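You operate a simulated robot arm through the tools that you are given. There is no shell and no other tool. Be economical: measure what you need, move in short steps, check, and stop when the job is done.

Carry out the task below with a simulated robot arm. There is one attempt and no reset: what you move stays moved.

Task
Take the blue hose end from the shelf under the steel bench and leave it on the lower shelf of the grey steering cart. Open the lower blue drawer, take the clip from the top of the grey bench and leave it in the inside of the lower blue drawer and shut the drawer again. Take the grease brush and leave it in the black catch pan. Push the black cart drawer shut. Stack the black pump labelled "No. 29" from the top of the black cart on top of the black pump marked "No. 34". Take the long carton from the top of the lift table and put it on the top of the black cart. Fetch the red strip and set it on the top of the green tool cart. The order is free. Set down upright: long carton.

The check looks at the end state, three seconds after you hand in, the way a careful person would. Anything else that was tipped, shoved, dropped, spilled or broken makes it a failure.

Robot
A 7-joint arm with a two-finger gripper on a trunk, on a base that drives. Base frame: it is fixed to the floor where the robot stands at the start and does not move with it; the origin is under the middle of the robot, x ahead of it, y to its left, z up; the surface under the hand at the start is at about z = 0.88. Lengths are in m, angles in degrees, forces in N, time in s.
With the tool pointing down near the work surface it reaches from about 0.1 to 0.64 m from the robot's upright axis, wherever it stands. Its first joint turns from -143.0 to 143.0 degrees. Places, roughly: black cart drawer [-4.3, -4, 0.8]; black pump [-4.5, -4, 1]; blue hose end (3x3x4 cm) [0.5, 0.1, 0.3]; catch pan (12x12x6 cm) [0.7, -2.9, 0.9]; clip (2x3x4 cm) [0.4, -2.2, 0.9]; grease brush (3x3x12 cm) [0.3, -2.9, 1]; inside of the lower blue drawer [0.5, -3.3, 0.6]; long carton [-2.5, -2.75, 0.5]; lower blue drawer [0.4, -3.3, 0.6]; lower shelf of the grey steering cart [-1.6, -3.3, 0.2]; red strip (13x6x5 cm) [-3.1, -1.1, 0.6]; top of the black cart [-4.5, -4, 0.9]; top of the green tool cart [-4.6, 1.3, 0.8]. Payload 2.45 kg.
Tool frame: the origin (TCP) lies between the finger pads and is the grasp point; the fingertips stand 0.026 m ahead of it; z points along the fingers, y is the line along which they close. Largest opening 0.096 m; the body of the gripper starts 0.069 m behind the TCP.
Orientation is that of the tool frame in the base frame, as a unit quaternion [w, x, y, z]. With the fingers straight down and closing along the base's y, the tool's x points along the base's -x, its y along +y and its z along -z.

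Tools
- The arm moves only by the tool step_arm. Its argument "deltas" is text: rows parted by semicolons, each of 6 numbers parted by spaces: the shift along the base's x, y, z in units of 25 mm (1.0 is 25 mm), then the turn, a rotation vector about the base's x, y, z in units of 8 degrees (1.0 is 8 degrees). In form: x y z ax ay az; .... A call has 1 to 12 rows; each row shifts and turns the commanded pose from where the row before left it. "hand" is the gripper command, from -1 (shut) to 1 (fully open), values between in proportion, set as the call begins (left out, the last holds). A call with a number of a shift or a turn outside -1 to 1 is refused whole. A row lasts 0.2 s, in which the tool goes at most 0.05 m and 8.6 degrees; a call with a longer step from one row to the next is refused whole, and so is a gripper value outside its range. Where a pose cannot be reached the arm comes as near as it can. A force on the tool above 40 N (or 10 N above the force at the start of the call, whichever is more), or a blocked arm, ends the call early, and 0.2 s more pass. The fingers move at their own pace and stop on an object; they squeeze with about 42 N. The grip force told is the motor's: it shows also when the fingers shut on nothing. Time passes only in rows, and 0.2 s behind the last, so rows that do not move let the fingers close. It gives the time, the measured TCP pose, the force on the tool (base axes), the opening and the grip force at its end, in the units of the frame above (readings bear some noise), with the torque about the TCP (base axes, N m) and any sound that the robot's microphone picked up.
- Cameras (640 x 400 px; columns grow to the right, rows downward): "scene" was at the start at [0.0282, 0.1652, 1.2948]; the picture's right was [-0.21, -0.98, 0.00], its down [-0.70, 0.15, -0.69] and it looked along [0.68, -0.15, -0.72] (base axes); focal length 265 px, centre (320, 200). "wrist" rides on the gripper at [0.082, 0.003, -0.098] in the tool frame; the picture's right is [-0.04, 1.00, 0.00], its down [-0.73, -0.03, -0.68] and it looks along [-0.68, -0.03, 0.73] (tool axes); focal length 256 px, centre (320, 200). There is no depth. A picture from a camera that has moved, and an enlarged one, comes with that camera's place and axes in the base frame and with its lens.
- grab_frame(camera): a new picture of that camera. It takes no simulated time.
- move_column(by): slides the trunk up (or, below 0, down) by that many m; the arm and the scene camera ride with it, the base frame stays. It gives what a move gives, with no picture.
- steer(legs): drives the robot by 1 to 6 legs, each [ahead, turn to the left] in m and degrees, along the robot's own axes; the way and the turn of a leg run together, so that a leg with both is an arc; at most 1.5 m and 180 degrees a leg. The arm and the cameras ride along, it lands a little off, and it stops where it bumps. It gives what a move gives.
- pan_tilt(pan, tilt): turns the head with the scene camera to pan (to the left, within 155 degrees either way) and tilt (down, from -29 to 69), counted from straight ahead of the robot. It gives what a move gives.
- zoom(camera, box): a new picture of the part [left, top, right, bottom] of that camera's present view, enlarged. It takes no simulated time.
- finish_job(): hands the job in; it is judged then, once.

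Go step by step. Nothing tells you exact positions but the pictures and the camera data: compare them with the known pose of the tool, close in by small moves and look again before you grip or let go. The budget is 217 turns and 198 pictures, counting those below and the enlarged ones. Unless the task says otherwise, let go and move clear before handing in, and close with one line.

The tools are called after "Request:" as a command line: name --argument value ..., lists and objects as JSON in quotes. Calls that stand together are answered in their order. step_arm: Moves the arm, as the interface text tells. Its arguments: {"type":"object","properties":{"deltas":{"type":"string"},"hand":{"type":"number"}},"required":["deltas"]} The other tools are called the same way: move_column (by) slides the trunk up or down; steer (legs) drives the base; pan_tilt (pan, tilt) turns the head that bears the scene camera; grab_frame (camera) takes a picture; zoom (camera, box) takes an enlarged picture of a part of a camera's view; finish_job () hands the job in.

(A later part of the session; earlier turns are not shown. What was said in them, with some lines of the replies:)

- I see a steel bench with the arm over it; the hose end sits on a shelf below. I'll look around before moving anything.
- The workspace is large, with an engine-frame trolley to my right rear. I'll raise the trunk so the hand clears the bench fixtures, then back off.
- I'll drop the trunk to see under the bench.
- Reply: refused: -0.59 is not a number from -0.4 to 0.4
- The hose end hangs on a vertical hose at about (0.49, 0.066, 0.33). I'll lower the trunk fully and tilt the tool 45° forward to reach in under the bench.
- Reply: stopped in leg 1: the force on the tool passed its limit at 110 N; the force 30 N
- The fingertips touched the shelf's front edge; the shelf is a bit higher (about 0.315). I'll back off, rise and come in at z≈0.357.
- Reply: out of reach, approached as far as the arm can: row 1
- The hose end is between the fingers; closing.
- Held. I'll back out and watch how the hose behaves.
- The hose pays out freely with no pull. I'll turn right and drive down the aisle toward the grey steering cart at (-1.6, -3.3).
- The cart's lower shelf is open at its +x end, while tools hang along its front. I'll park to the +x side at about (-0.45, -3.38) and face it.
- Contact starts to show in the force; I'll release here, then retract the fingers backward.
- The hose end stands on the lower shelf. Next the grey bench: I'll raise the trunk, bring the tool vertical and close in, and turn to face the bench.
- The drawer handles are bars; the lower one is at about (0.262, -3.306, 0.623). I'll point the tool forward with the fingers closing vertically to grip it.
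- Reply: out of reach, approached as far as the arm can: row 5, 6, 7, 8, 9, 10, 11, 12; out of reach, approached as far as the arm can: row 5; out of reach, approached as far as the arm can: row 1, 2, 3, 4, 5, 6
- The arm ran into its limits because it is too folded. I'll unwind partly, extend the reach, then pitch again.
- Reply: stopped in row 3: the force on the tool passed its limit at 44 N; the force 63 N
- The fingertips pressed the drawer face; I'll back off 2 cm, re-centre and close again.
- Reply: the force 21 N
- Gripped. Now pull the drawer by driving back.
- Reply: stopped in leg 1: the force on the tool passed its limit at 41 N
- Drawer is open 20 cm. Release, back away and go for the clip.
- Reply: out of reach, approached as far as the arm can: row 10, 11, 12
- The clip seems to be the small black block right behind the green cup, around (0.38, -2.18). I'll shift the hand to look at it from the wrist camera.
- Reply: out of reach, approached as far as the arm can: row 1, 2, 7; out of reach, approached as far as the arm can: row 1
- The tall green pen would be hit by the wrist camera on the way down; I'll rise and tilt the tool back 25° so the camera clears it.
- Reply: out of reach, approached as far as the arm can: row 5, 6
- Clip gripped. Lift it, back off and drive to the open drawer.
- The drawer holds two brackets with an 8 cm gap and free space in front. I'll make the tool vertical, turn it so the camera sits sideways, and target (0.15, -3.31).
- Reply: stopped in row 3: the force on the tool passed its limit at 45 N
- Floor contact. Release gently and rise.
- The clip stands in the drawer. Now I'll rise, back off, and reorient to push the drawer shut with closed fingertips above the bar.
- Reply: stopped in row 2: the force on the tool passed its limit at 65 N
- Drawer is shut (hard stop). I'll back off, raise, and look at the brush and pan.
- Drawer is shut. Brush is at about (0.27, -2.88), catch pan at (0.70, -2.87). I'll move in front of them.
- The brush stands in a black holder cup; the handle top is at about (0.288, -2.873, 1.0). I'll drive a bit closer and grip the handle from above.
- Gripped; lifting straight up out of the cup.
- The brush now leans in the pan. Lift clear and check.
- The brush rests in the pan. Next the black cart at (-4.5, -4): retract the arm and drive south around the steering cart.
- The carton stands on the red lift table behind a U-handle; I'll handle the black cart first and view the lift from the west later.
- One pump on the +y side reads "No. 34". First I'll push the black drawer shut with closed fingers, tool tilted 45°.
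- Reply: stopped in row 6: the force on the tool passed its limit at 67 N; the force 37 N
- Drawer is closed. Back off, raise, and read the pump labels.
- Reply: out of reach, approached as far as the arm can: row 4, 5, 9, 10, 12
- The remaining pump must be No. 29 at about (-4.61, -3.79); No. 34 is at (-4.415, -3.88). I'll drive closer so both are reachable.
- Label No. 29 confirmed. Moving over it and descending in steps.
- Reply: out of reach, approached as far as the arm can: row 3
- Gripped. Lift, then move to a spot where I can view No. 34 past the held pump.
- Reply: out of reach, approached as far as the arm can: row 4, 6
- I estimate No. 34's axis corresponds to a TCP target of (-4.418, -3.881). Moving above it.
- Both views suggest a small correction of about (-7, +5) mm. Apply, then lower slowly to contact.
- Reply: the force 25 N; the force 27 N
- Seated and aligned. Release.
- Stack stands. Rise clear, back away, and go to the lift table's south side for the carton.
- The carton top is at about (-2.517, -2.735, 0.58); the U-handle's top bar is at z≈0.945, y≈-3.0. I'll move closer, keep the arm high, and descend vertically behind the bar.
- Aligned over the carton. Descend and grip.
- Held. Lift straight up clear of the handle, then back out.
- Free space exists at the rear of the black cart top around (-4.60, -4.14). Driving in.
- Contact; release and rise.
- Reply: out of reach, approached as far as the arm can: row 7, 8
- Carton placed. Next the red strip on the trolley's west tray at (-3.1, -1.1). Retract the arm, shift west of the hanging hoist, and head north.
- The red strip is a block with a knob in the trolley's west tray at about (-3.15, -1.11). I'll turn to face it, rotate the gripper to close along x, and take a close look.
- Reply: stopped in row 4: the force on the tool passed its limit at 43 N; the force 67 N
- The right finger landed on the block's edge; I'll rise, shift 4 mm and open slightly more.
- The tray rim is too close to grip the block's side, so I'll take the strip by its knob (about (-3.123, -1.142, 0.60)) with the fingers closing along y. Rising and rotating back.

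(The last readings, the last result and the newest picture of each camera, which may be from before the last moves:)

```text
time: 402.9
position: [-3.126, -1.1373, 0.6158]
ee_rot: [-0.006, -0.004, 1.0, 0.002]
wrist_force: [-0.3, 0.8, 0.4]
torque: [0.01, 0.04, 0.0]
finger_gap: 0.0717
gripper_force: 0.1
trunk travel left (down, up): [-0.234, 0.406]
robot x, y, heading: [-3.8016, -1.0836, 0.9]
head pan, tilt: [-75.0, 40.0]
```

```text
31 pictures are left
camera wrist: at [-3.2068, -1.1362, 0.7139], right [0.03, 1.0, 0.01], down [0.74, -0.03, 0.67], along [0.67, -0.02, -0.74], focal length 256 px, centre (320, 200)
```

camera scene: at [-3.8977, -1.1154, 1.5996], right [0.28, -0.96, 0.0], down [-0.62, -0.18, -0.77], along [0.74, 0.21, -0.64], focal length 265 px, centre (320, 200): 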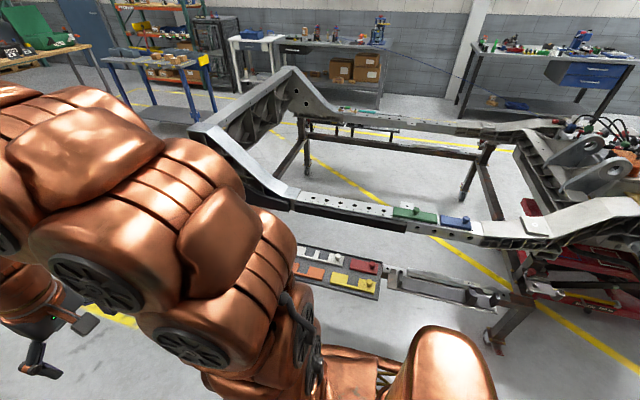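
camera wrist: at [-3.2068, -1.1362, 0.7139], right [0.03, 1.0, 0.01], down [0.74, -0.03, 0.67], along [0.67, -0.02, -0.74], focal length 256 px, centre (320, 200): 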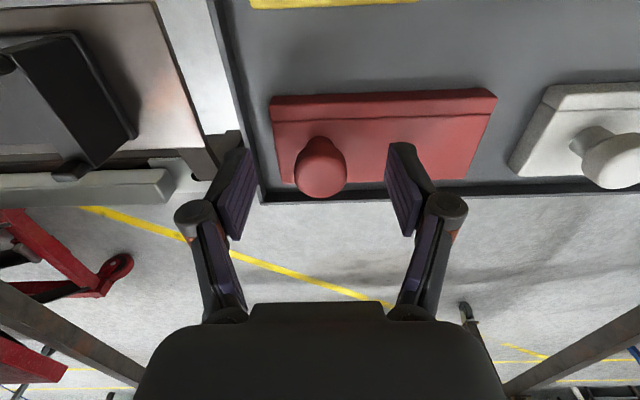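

Request:
step_arm --deltas "-0.1 0 -0.3 0 0 0;0 0 -0.2 0 0 0"

Request:
step_arm --deltas "0 0 0 0 0 0;0 0 0 0 0 0;0 0 0 0 0 0;0 0 0 0 0 0" --hand -1

Request:
step_arm --deltas "0 0 0.4 0 0 0;0 0 0.4 0 0 0;0 0 0.6 0 0 0;0 0 0.6 0 0 0"

Request:
grab_frame --camera "wrist"

```text
time: 403.5
position: [-3.128, -1.1367, 0.6023]
ee_rot: [-0.004, -0.004, 1.0, 0.002]
wrist_force: [0.5, -0.6, -0.3]
torque: [-0.02, 0.0, -0.01]
finger_gap: 0.0721
gripper_force: 0.0
trunk travel left (down, up): [-0.234, 0.406]
robot x, y, heading: [-3.7989, -1.0838, 0.8]
head pan, tilt: [-75.0, 40.0]
```

```text
time: 404.5
position: [-3.1275, -1.1388, 0.603]
ee_rot: [-0.005, -0.004, 1.0, 0.003]
wrist_force: [0.8, -0.9, 1.3]
torque: [-0.02, 0.07, 0.0]
finger_gap: 0.0266
gripper_force: 41.0
trunk travel left (down, up): [-0.234, 0.406]
robot x, y, heading: [-3.7956, -1.0873, 1.1]
head pan, tilt: [-75.0, 40.0]
```

```text
time: 405.5
position: [-3.1274, -1.1381, 0.6512]
ee_rot: [-0.006, -0.003, 1.0, 0.003]
wrist_force: [0.0, 0.4, -1.2]
torque: [-0.02, 0.05, -0.04]
finger_gap: 0.0265
gripper_force: 42.3
trunk travel left (down, up): [-0.234, 0.406]
robot x, y, heading: [-3.7999, -1.0839, 0.9]
head pan, tilt: [-75.0, 40.0]
```

```text
30 pictures are left
camera wrist: at [-3.209, -1.1359, 0.7504], right [0.03, 1.0, 0.01], down [0.74, -0.03, 0.67], along [0.67, -0.02, -0.74], focal length 256 px, centre (320, 200)
```

wrist: 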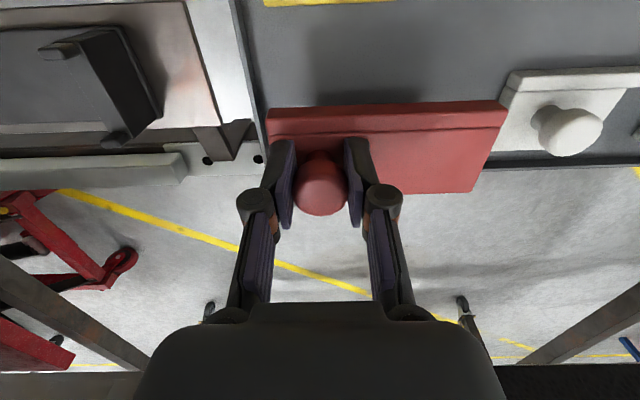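

The strip hangs level on the knob. Raise, back off, retract and drive north toward the green cart.

Request:
move_column --by 0.4

Request:
step_arm --deltas "-1 0 0 0 0 0;-1 0 0 0 0 0;-1 0 0 0 0 0;-1 0 0 0 0 0;-1 0 0 0 0 0;-1 0 0 0 0 0;-1 0 0 0 0 0;-1 0 0 0 0 0"

Request:
steer --legs '[[0, 89.5], [1.2, 0], [0.75, 0]]'

Request:
pan_tilt --pan 50 --tilt 35

Request:
grab_frame --camera "scene"

```text
time: 409.3
position: [-3.1282, -1.1379, 1.0521]
ee_rot: [-0.006, -0.004, 1.0, 0.002]
wrist_force: [0.2, -0.5, -1.3]
torque: [-0.03, 0.0, -0.01]
finger_gap: 0.0265
gripper_force: 41.4
trunk travel left (down, up): [-0.634, 0.006]
robot x, y, heading: [-3.7973, -1.0833, 0.8]
head pan, tilt: [-75.0, 40.0]
```

```text
time: 411.1
position: [-3.3284, -1.138, 1.0498]
ee_rot: [-0.006, -0.003, 1.0, 0.003]
wrist_force: [-0.5, 0.4, -1.9]
torque: [-0.01, 0.02, 0.02]
finger_gap: 0.0267
gripper_force: 41.6
trunk travel left (down, up): [-0.634, 0.006]
robot x, y, heading: [-3.7994, -1.0839, 0.9]
head pan, tilt: [-75.0, 40.0]
```

```text
time: 424.5
position: [-3.79, 1.3058, 1.0506]
ee_rot: [0.006, 0.712, -0.702, 0.003]
wrist_force: [-0.3, -0.1, -0.8]
torque: [0.02, -0.03, -0.02]
finger_gap: 0.0267
gripper_force: 42.4
trunk travel left (down, up): [-0.634, 0.006]
robot x, y, heading: [-3.8368, 0.8326, 91.3]
head pan, tilt: [-75.0, 40.0]
```

```text
time: 426.6
position: [-3.7889, 1.3052, 1.0491]
ee_rot: [0.006, 0.713, -0.701, 0.002]
wrist_force: [-0.4, 0.7, 0.1]
torque: [0.01, -0.04, -0.02]
finger_gap: 0.0265
gripper_force: 41.6
trunk travel left (down, up): [-0.634, 0.006]
robot x, y, heading: [-3.8362, 0.8377, 91.3]
head pan, tilt: [50.0, 35.0]
```

```text
29 pictures are left
camera scene: at [-4.0877, 0.8347, 1.6021], right [0.62, 0.78, 0.0], down [0.45, -0.36, -0.82], along [-0.64, 0.51, -0.57], focal length 265 px, centre (320, 200)
```

scene: 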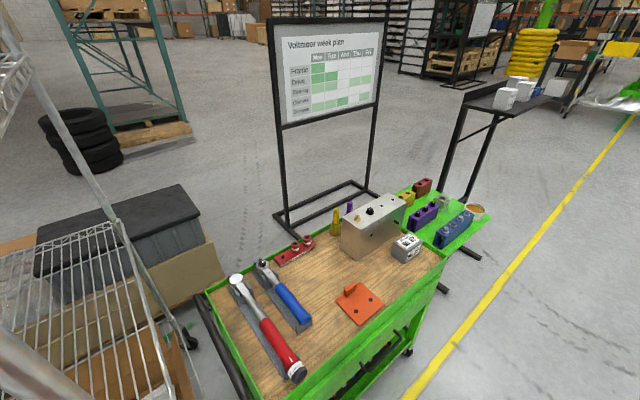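

The wooden top has a free band around x≈-4.60, y 1.19–1.34. I'll drive up level with it and turn to face the cart.

Request:
steer --legs '[[0.45, 0], [0, 88.7]]'

Request:
pan_tilt --pan 0 --tilt 45

Request:
grab_frame --camera "scene"

Request:
grab_frame --camera "wrist"

```text
time: 433.0
position: [-4.3176, 1.3488, 1.0503]
ee_rot: [0.004, 1.0, -0.009, 0.006]
wrist_force: [-0.9, -0.5, -1.1]
torque: [0.05, 0.01, -0.02]
finger_gap: 0.0266
gripper_force: 41.9
trunk travel left (down, up): [-0.634, 0.006]
robot x, y, heading: [-3.8486, 1.2811, 179.5]
head pan, tilt: [50.0, 35.0]
```

```text
time: 434.2
position: [-4.3184, 1.3493, 1.0511]
ee_rot: [0.004, 1.0, -0.009, 0.006]
wrist_force: [-0.1, 0.5, -0.8]
torque: [0.05, 0.0, -0.02]
finger_gap: 0.0265
gripper_force: 42.3
trunk travel left (down, up): [-0.634, 0.006]
robot x, y, heading: [-3.8497, 1.2829, 179.2]
head pan, tilt: [0.0, 45.0]
```

```text
28 pictures are left
camera scene: at [-3.8821, 1.1011, 1.5873], right [0.01, 1.0, 0.0], down [0.71, -0.01, -0.71], along [-0.71, 0.01, -0.71], focal length 265 px, centre (320, 200)
```

scene: 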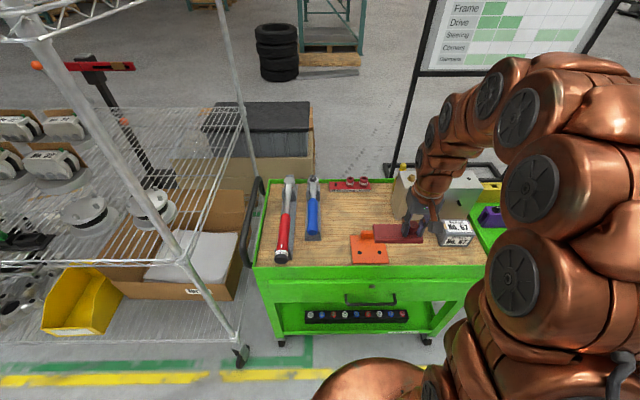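

```text
27 pictures are left
camera wrist: at [-4.2379, 1.3443, 1.1488], right [-0.06, -1.0, 0.01], down [-0.74, 0.05, 0.67], along [-0.67, 0.03, -0.74], focal length 256 px, centre (320, 200)
```

wrist: 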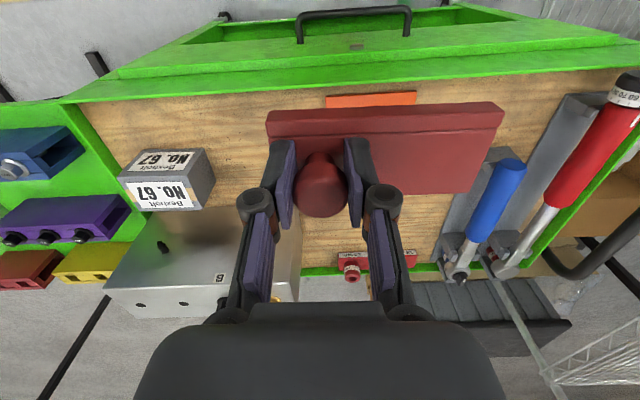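

Request:
steer --legs '[[0.05, 0]]'

Request:
step_arm --deltas "-1 -0.3 0 0 0 0;-1 -0.3 0 0 0 0;-1 -0.3 0 0 0 0;-1 -0.3 0 0 0 0;-1 -0.3 0 0 0 0;-1 -0.3 0 0 0 0;-1 -0.3 0 0 0 0;-1 -0.3 0 0 0 0;-1 -0.2 0 0 0 0;-0.4 0 -1 0 0 0;0 0 -1 0 0 0"

Request:
grab_frame --camera "wrist"

Request:
zoom --camera "scene" --box '[250, 140, 490, 290]'

```text
time: 435.1
position: [-4.3662, 1.349, 1.05]
ee_rot: [0.002, 1.0, -0.008, 0.006]
wrist_force: [-0.2, -0.3, 0.0]
torque: [0.03, -0.03, 0.03]
finger_gap: 0.0267
gripper_force: 42.4
trunk travel left (down, up): [-0.634, 0.006]
robot x, y, heading: [-3.898, 1.2861, 179.4]
head pan, tilt: [0.0, 45.0]
```

```text
time: 437.5
position: [-4.6017, 1.2834, 0.999]
ee_rot: [0.003, 1.0, -0.008, 0.004]
wrist_force: [0.9, -0.3, -0.3]
torque: [0.05, 0.04, 0.0]
finger_gap: 0.0264
gripper_force: 41.9
trunk travel left (down, up): [-0.634, 0.006]
robot x, y, heading: [-3.8974, 1.2861, 179.4]
head pan, tilt: [0.0, 45.0]
```

```text
26 pictures are left
camera wrist: at [-4.5219, 1.2786, 1.0983], right [-0.06, -1.0, 0.01], down [-0.74, 0.05, 0.67], along [-0.67, 0.03, -0.74], focal length 256 px, centre (320, 200)
```

wrist: 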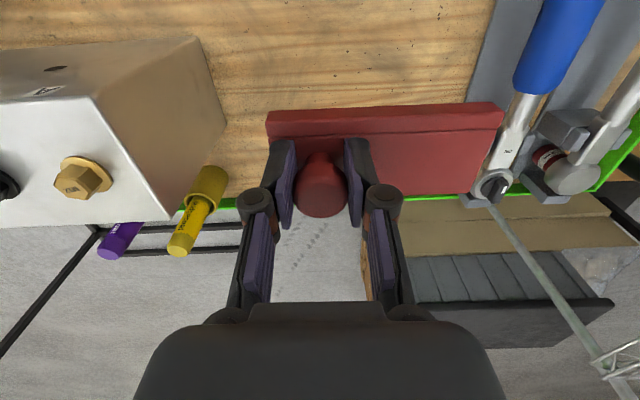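

```text
2.67 times, centred on (370, 215) of scene
camera zoom: at [-3.9316, 1.1016, 1.5873], right [0.01, 1.0, 0.0], down [0.71, -0.01, -0.71], along [-0.71, 0.01, -0.71], focal length 708 px, centre (187, 160)
```

zoom: 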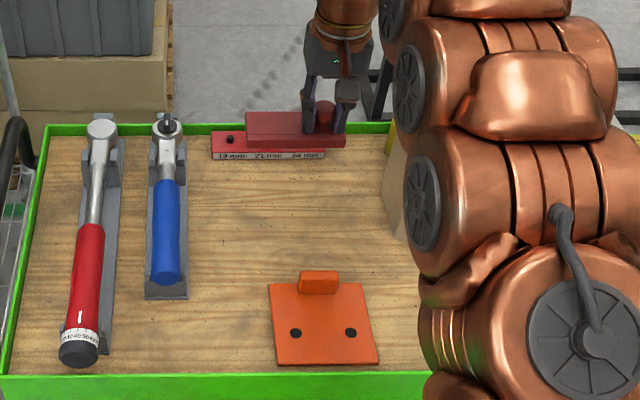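

Request:
step_arm --deltas "0.3 0 -1 0 0 0;0 0 -1 0 0 0;0 0 -0.6 0 0 0;0 0 -0.4 0 0 0;0 0 -0.3 0 0 0"

Request:
zoom --camera "scene" --box '[250, 140, 490, 290]'

```text
time: 438.7
position: [-4.5947, 1.2842, 0.9171]
ee_rot: [0.002, 1.0, -0.009, 0.007]
wrist_force: [0.9, -0.1, -0.2]
torque: [0.06, 0.02, 0.05]
finger_gap: 0.0266
gripper_force: 41.9
trunk travel left (down, up): [-0.634, 0.006]
robot x, y, heading: [-3.8945, 1.283, 179.4]
head pan, tilt: [0.0, 45.0]
```

```text
2.67 times, centred on (370, 215) of scene
camera zoom: at [-3.9317, 1.1016, 1.5873], right [0.01, 1.0, 0.0], down [0.71, -0.01, -0.71], along [-0.71, 0.01, -0.71], focal length 708 px, centre (187, 160)
```

zoom: 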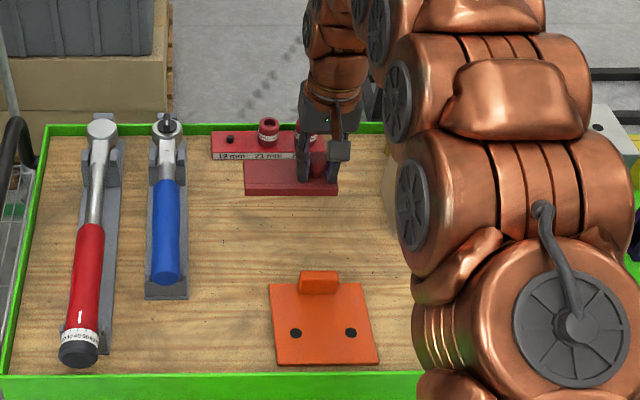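

Request:
step_arm --deltas "0.6 0 -0.2 0 0 0;0 0 -0.3 0 0 0;0 0 -0.25 0 0 0;0 0 -0.2 0 0 0"

Request:
step_arm --deltas "0 0 -0.15 0 0 0;0 0 -0.15 0 0 0;0 0 0 0 0 0"

Request:
zoom --camera "scene" --box '[250, 140, 490, 290]'

```text
time: 439.7
position: [-4.5796, 1.2842, 0.8949]
ee_rot: [0.003, 1.0, -0.01, 0.006]
wrist_force: [-0.3, -1.0, -1.0]
torque: [0.05, 0.04, 0.03]
finger_gap: 0.0265
gripper_force: 41.7
trunk travel left (down, up): [-0.634, 0.006]
robot x, y, heading: [-3.8996, 1.2844, 179.2]
head pan, tilt: [0.0, 45.0]
```

```text
time: 440.5
position: [-4.5782, 1.2849, 0.887]
ee_rot: [0.003, 1.0, -0.009, 0.007]
wrist_force: [0.3, 0.1, -0.2]
torque: [0.03, -0.02, 0.03]
finger_gap: 0.0268
gripper_force: 41.7
trunk travel left (down, up): [-0.634, 0.006]
robot x, y, heading: [-3.899, 1.2818, 179.6]
head pan, tilt: [0.0, 45.0]
```

```text
2.67 times, centred on (370, 215) of scene
camera zoom: at [-3.9317, 1.1016, 1.5873], right [0.01, 1.0, 0.0], down [0.71, -0.01, -0.71], along [-0.71, 0.01, -0.71], focal length 708 px, centre (187, 160)
```

zoom: 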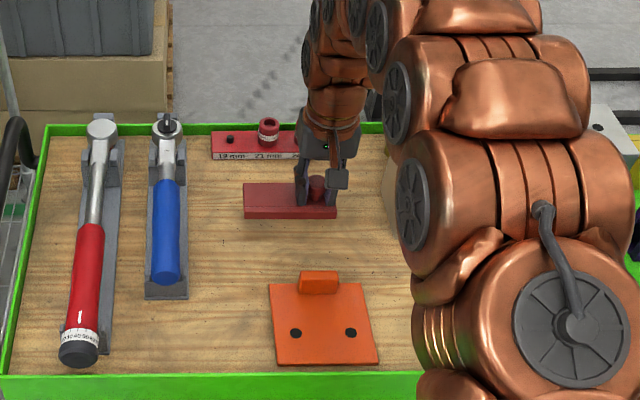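

Well placed above clear wood; creep down to contact.

Request:
step_arm --deltas "0 0 -0.2 0 0 0;0 0 -0.2 0 0 0;0 0 0 0 0 0"

Request:
step_arm --deltas "0 0 -0.15 0 0 0;0 0 -0.15 0 0 0;0 0 0 0 0 0"

Request:
zoom --camera "wrist" --box '[200, 60, 520, 260]'

```text
time: 441.3
position: [-4.5797, 1.2838, 0.8768]
ee_rot: [0.004, 1.0, -0.008, 0.006]
wrist_force: [0.6, 0.1, -0.5]
torque: [0.02, 0.0, -0.02]
finger_gap: 0.0265
gripper_force: 41.9
trunk travel left (down, up): [-0.634, 0.006]
robot x, y, heading: [-3.898, 1.2837, 179.5]
head pan, tilt: [0.0, 45.0]
```

```text
time: 442.1
position: [-4.58, 1.2854, 0.8685]
ee_rot: [0.004, 1.0, -0.009, 0.006]
wrist_force: [1.0, -0.6, -0.2]
torque: [0.01, -0.01, 0.01]
finger_gap: 0.0265
gripper_force: 41.8
trunk travel left (down, up): [-0.634, 0.006]
robot x, y, heading: [-3.8982, 1.2841, 179.4]
head pan, tilt: [0.0, 45.0]
```

```text
2.00 times, centred on (360, 160) of wrist
camera zoom: at [-4.4996, 1.2805, 0.9676], right [-0.06, -1.0, 0.01], down [-0.74, 0.05, 0.67], along [-0.67, 0.04, -0.74], focal length 512 px, centre (240, 280)
```

zoom: 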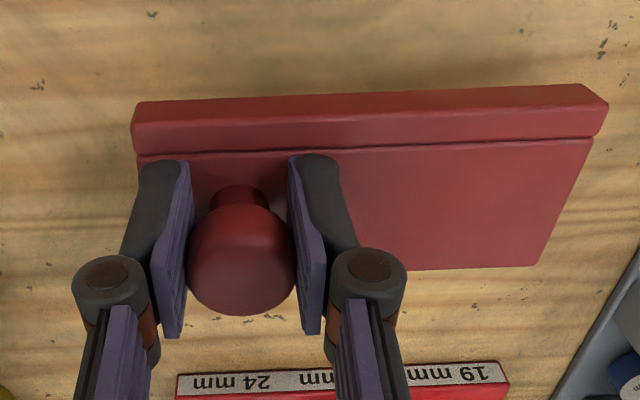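

Request:
step_arm --deltas "0 0 -0.2 0 0 0;0 0 -0.2 0 0 0;0 0 0 0 0 0"

Request:
step_arm --deltas "0 0 -0.15 0 0 0;0 0 -0.15 0 0 0;0 0 0 0 0 0"

```text
time: 442.9
position: [-4.5786, 1.2842, 0.8583]
ee_rot: [0.003, 1.0, -0.009, 0.006]
wrist_force: [0.6, 0.1, -2.0]
torque: [0.05, -0.03, -0.02]
finger_gap: 0.0268
gripper_force: 42.5
trunk travel left (down, up): [-0.634, 0.006]
robot x, y, heading: [-3.8996, 1.2824, 179.5]
head pan, tilt: [0.0, 45.0]
```

```text
time: 443.7
position: [-4.5793, 1.2854, 0.8502]
ee_rot: [0.003, 1.0, -0.009, 0.006]
wrist_force: [1.0, -0.3, -0.7]
torque: [0.04, 0.03, 0.03]
finger_gap: 0.0266
gripper_force: 41.9
trunk travel left (down, up): [-0.634, 0.006]
robot x, y, heading: [-3.8954, 1.2847, 179.5]
head pan, tilt: [0.0, 45.0]
```

Request:
step_arm --deltas "0 0 -0.2 0 0 0;0 0 -0.2 0 0 0;0 0 -0.15 0 0 0;0 0 0 0 0 0"

Request:
zoom --camera "wrist" --box '[200, 60, 520, 260]'

```text
time: 444.7
position: [-4.58, 1.2853, 0.8369]
ee_rot: [0.002, 1.0, -0.009, 0.005]
wrist_force: [0.1, 0.6, -0.9]
torque: [0.07, -0.04, 0.01]
finger_gap: 0.0267
gripper_force: 41.5
trunk travel left (down, up): [-0.634, 0.006]
robot x, y, heading: [-3.8971, 1.2851, 179.7]
head pan, tilt: [0.0, 45.0]
```

```text
2.00 times, centred on (360, 160) of wrist
camera zoom: at [-4.4998, 1.2807, 0.9362], right [-0.06, -1.0, 0.01], down [-0.74, 0.05, 0.67], along [-0.67, 0.04, -0.74], focal length 512 px, centre (240, 280)
```

zoom: 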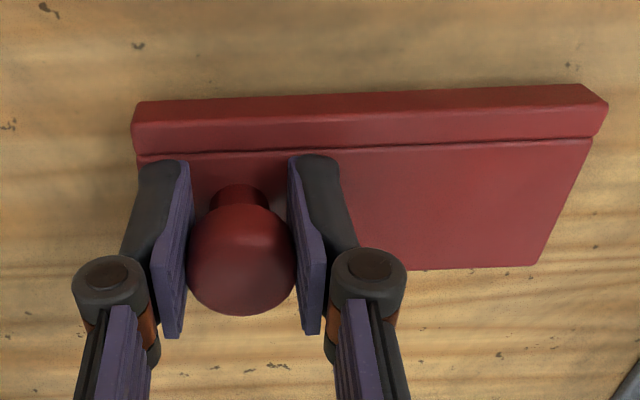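

Request:
step_arm --deltas "0 0 -0.2 0 0 0;0 0 -0.2 0 0 0;0 0 0 0 0 0"

Request:
step_arm --deltas "0 0 -0.15 0 0 0;0 0 -0.15 0 0 0;0 0 0 0 0 0"

```text
time: 445.5
position: [-4.5803, 1.2852, 0.8292]
ee_rot: [0.003, 1.0, -0.009, 0.002]
wrist_force: [3.1, 1.8, 35.5]
torque: [0.13, -0.36, -0.03]
finger_gap: 0.0266
gripper_force: 42.2
trunk travel left (down, up): [-0.634, 0.006]
robot x, y, heading: [-3.8972, 1.2827, 179.3]
head pan, tilt: [0.0, 45.0]
```

```text
time: 445.8
position: [-4.5802, 1.2854, 0.8307]
ee_rot: [0.003, 1.0, -0.01, 0.002]
wrist_force: [5.2, -0.3, 26.9]
torque: [0.14, -0.67, -0.02]
finger_gap: 0.0265
gripper_force: 41.9
trunk travel left (down, up): [-0.634, 0.006]
robot x, y, heading: [-3.8959, 1.2814, 179.6]
head pan, tilt: [0.0, 45.0]
stopped in row 1: the force on the tool passed its limit at 50 N (the readings are from after the stop); the commanded pose is now the measured one
```

Firm contact with the cart top. Release and rise.

Request:
step_arm --deltas "0 0 0.1 0 0 0;0 0 0 0 0 0"

Request:
step_arm --deltas "0 0 0 0 0 0;0 0 0 0 0 0;0 0 0 0 0 0" --hand 0.3

Request:
step_arm --deltas "0 0 1 0 0 0;0 0 1 0 0 0;0 0 1 0 0 0;0 0 1 0 0 0;0 0 1 0 0 0;0 0 1 0 0 0;0 0 1 0 0 0;0 0 1 0 0 0"

Request:
steer --legs '[[-0.35, 0]]'

Request:
grab_frame --camera "scene"

```text
time: 446.4
position: [-4.5809, 1.2857, 0.8303]
ee_rot: [0.003, 1.0, -0.009, 0.003]
wrist_force: [-2.0, 0.5, 9.1]
torque: [0.13, 0.34, -0.02]
finger_gap: 0.0266
gripper_force: 42.1
trunk travel left (down, up): [-0.634, 0.006]
robot x, y, heading: [-3.9011, 1.2831, 179.4]
head pan, tilt: [0.0, 45.0]
```

```text
time: 447.2
position: [-4.5816, 1.2851, 0.8301]
ee_rot: [0.003, 1.0, -0.01, 0.003]
wrist_force: [0.0, 0.2, 0.6]
torque: [-0.01, 0.0, -0.01]
finger_gap: 0.0627
gripper_force: 0.0
trunk travel left (down, up): [-0.634, 0.006]
robot x, y, heading: [-3.9008, 1.286, 179.7]
head pan, tilt: [0.0, 45.0]
```

```text
time: 449.0
position: [-4.5823, 1.284, 1.0323]
ee_rot: [0.003, 1.0, -0.01, 0.003]
wrist_force: [-0.3, 0.3, -0.3]
torque: [-0.03, -0.04, 0.03]
finger_gap: 0.0623
gripper_force: 0.0
trunk travel left (down, up): [-0.634, 0.006]
robot x, y, heading: [-3.8982, 1.2823, 179.4]
head pan, tilt: [0.0, 45.0]
```

```text
time: 451.3
position: [-4.2341, 1.2783, 1.0311]
ee_rot: [0.003, 1.0, -0.006, 0.003]
wrist_force: [-0.1, -0.3, -0.9]
torque: [-0.03, 0.0, 0.01]
finger_gap: 0.0624
gripper_force: 0.0
trunk travel left (down, up): [-0.634, 0.006]
robot x, y, heading: [-3.5502, 1.2787, 179.9]
head pan, tilt: [0.0, 45.0]
```

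```text
20 pictures are left
camera scene: at [-3.5822, 1.0993, 1.5873], right [0.0, 1.0, 0.0], down [0.71, 0.0, -0.71], along [-0.71, 0.0, -0.71], focal length 265 px, centre (320, 200)
```

scene: 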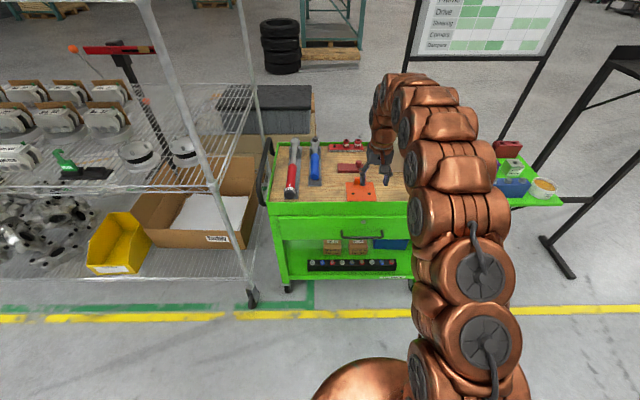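

Request:
finish_job

```text
The job is handed in.
```

All seven parts of the job are done and handed in; the last pictures I took of each item showed it in place, and the gripper was empty and clear of everything.
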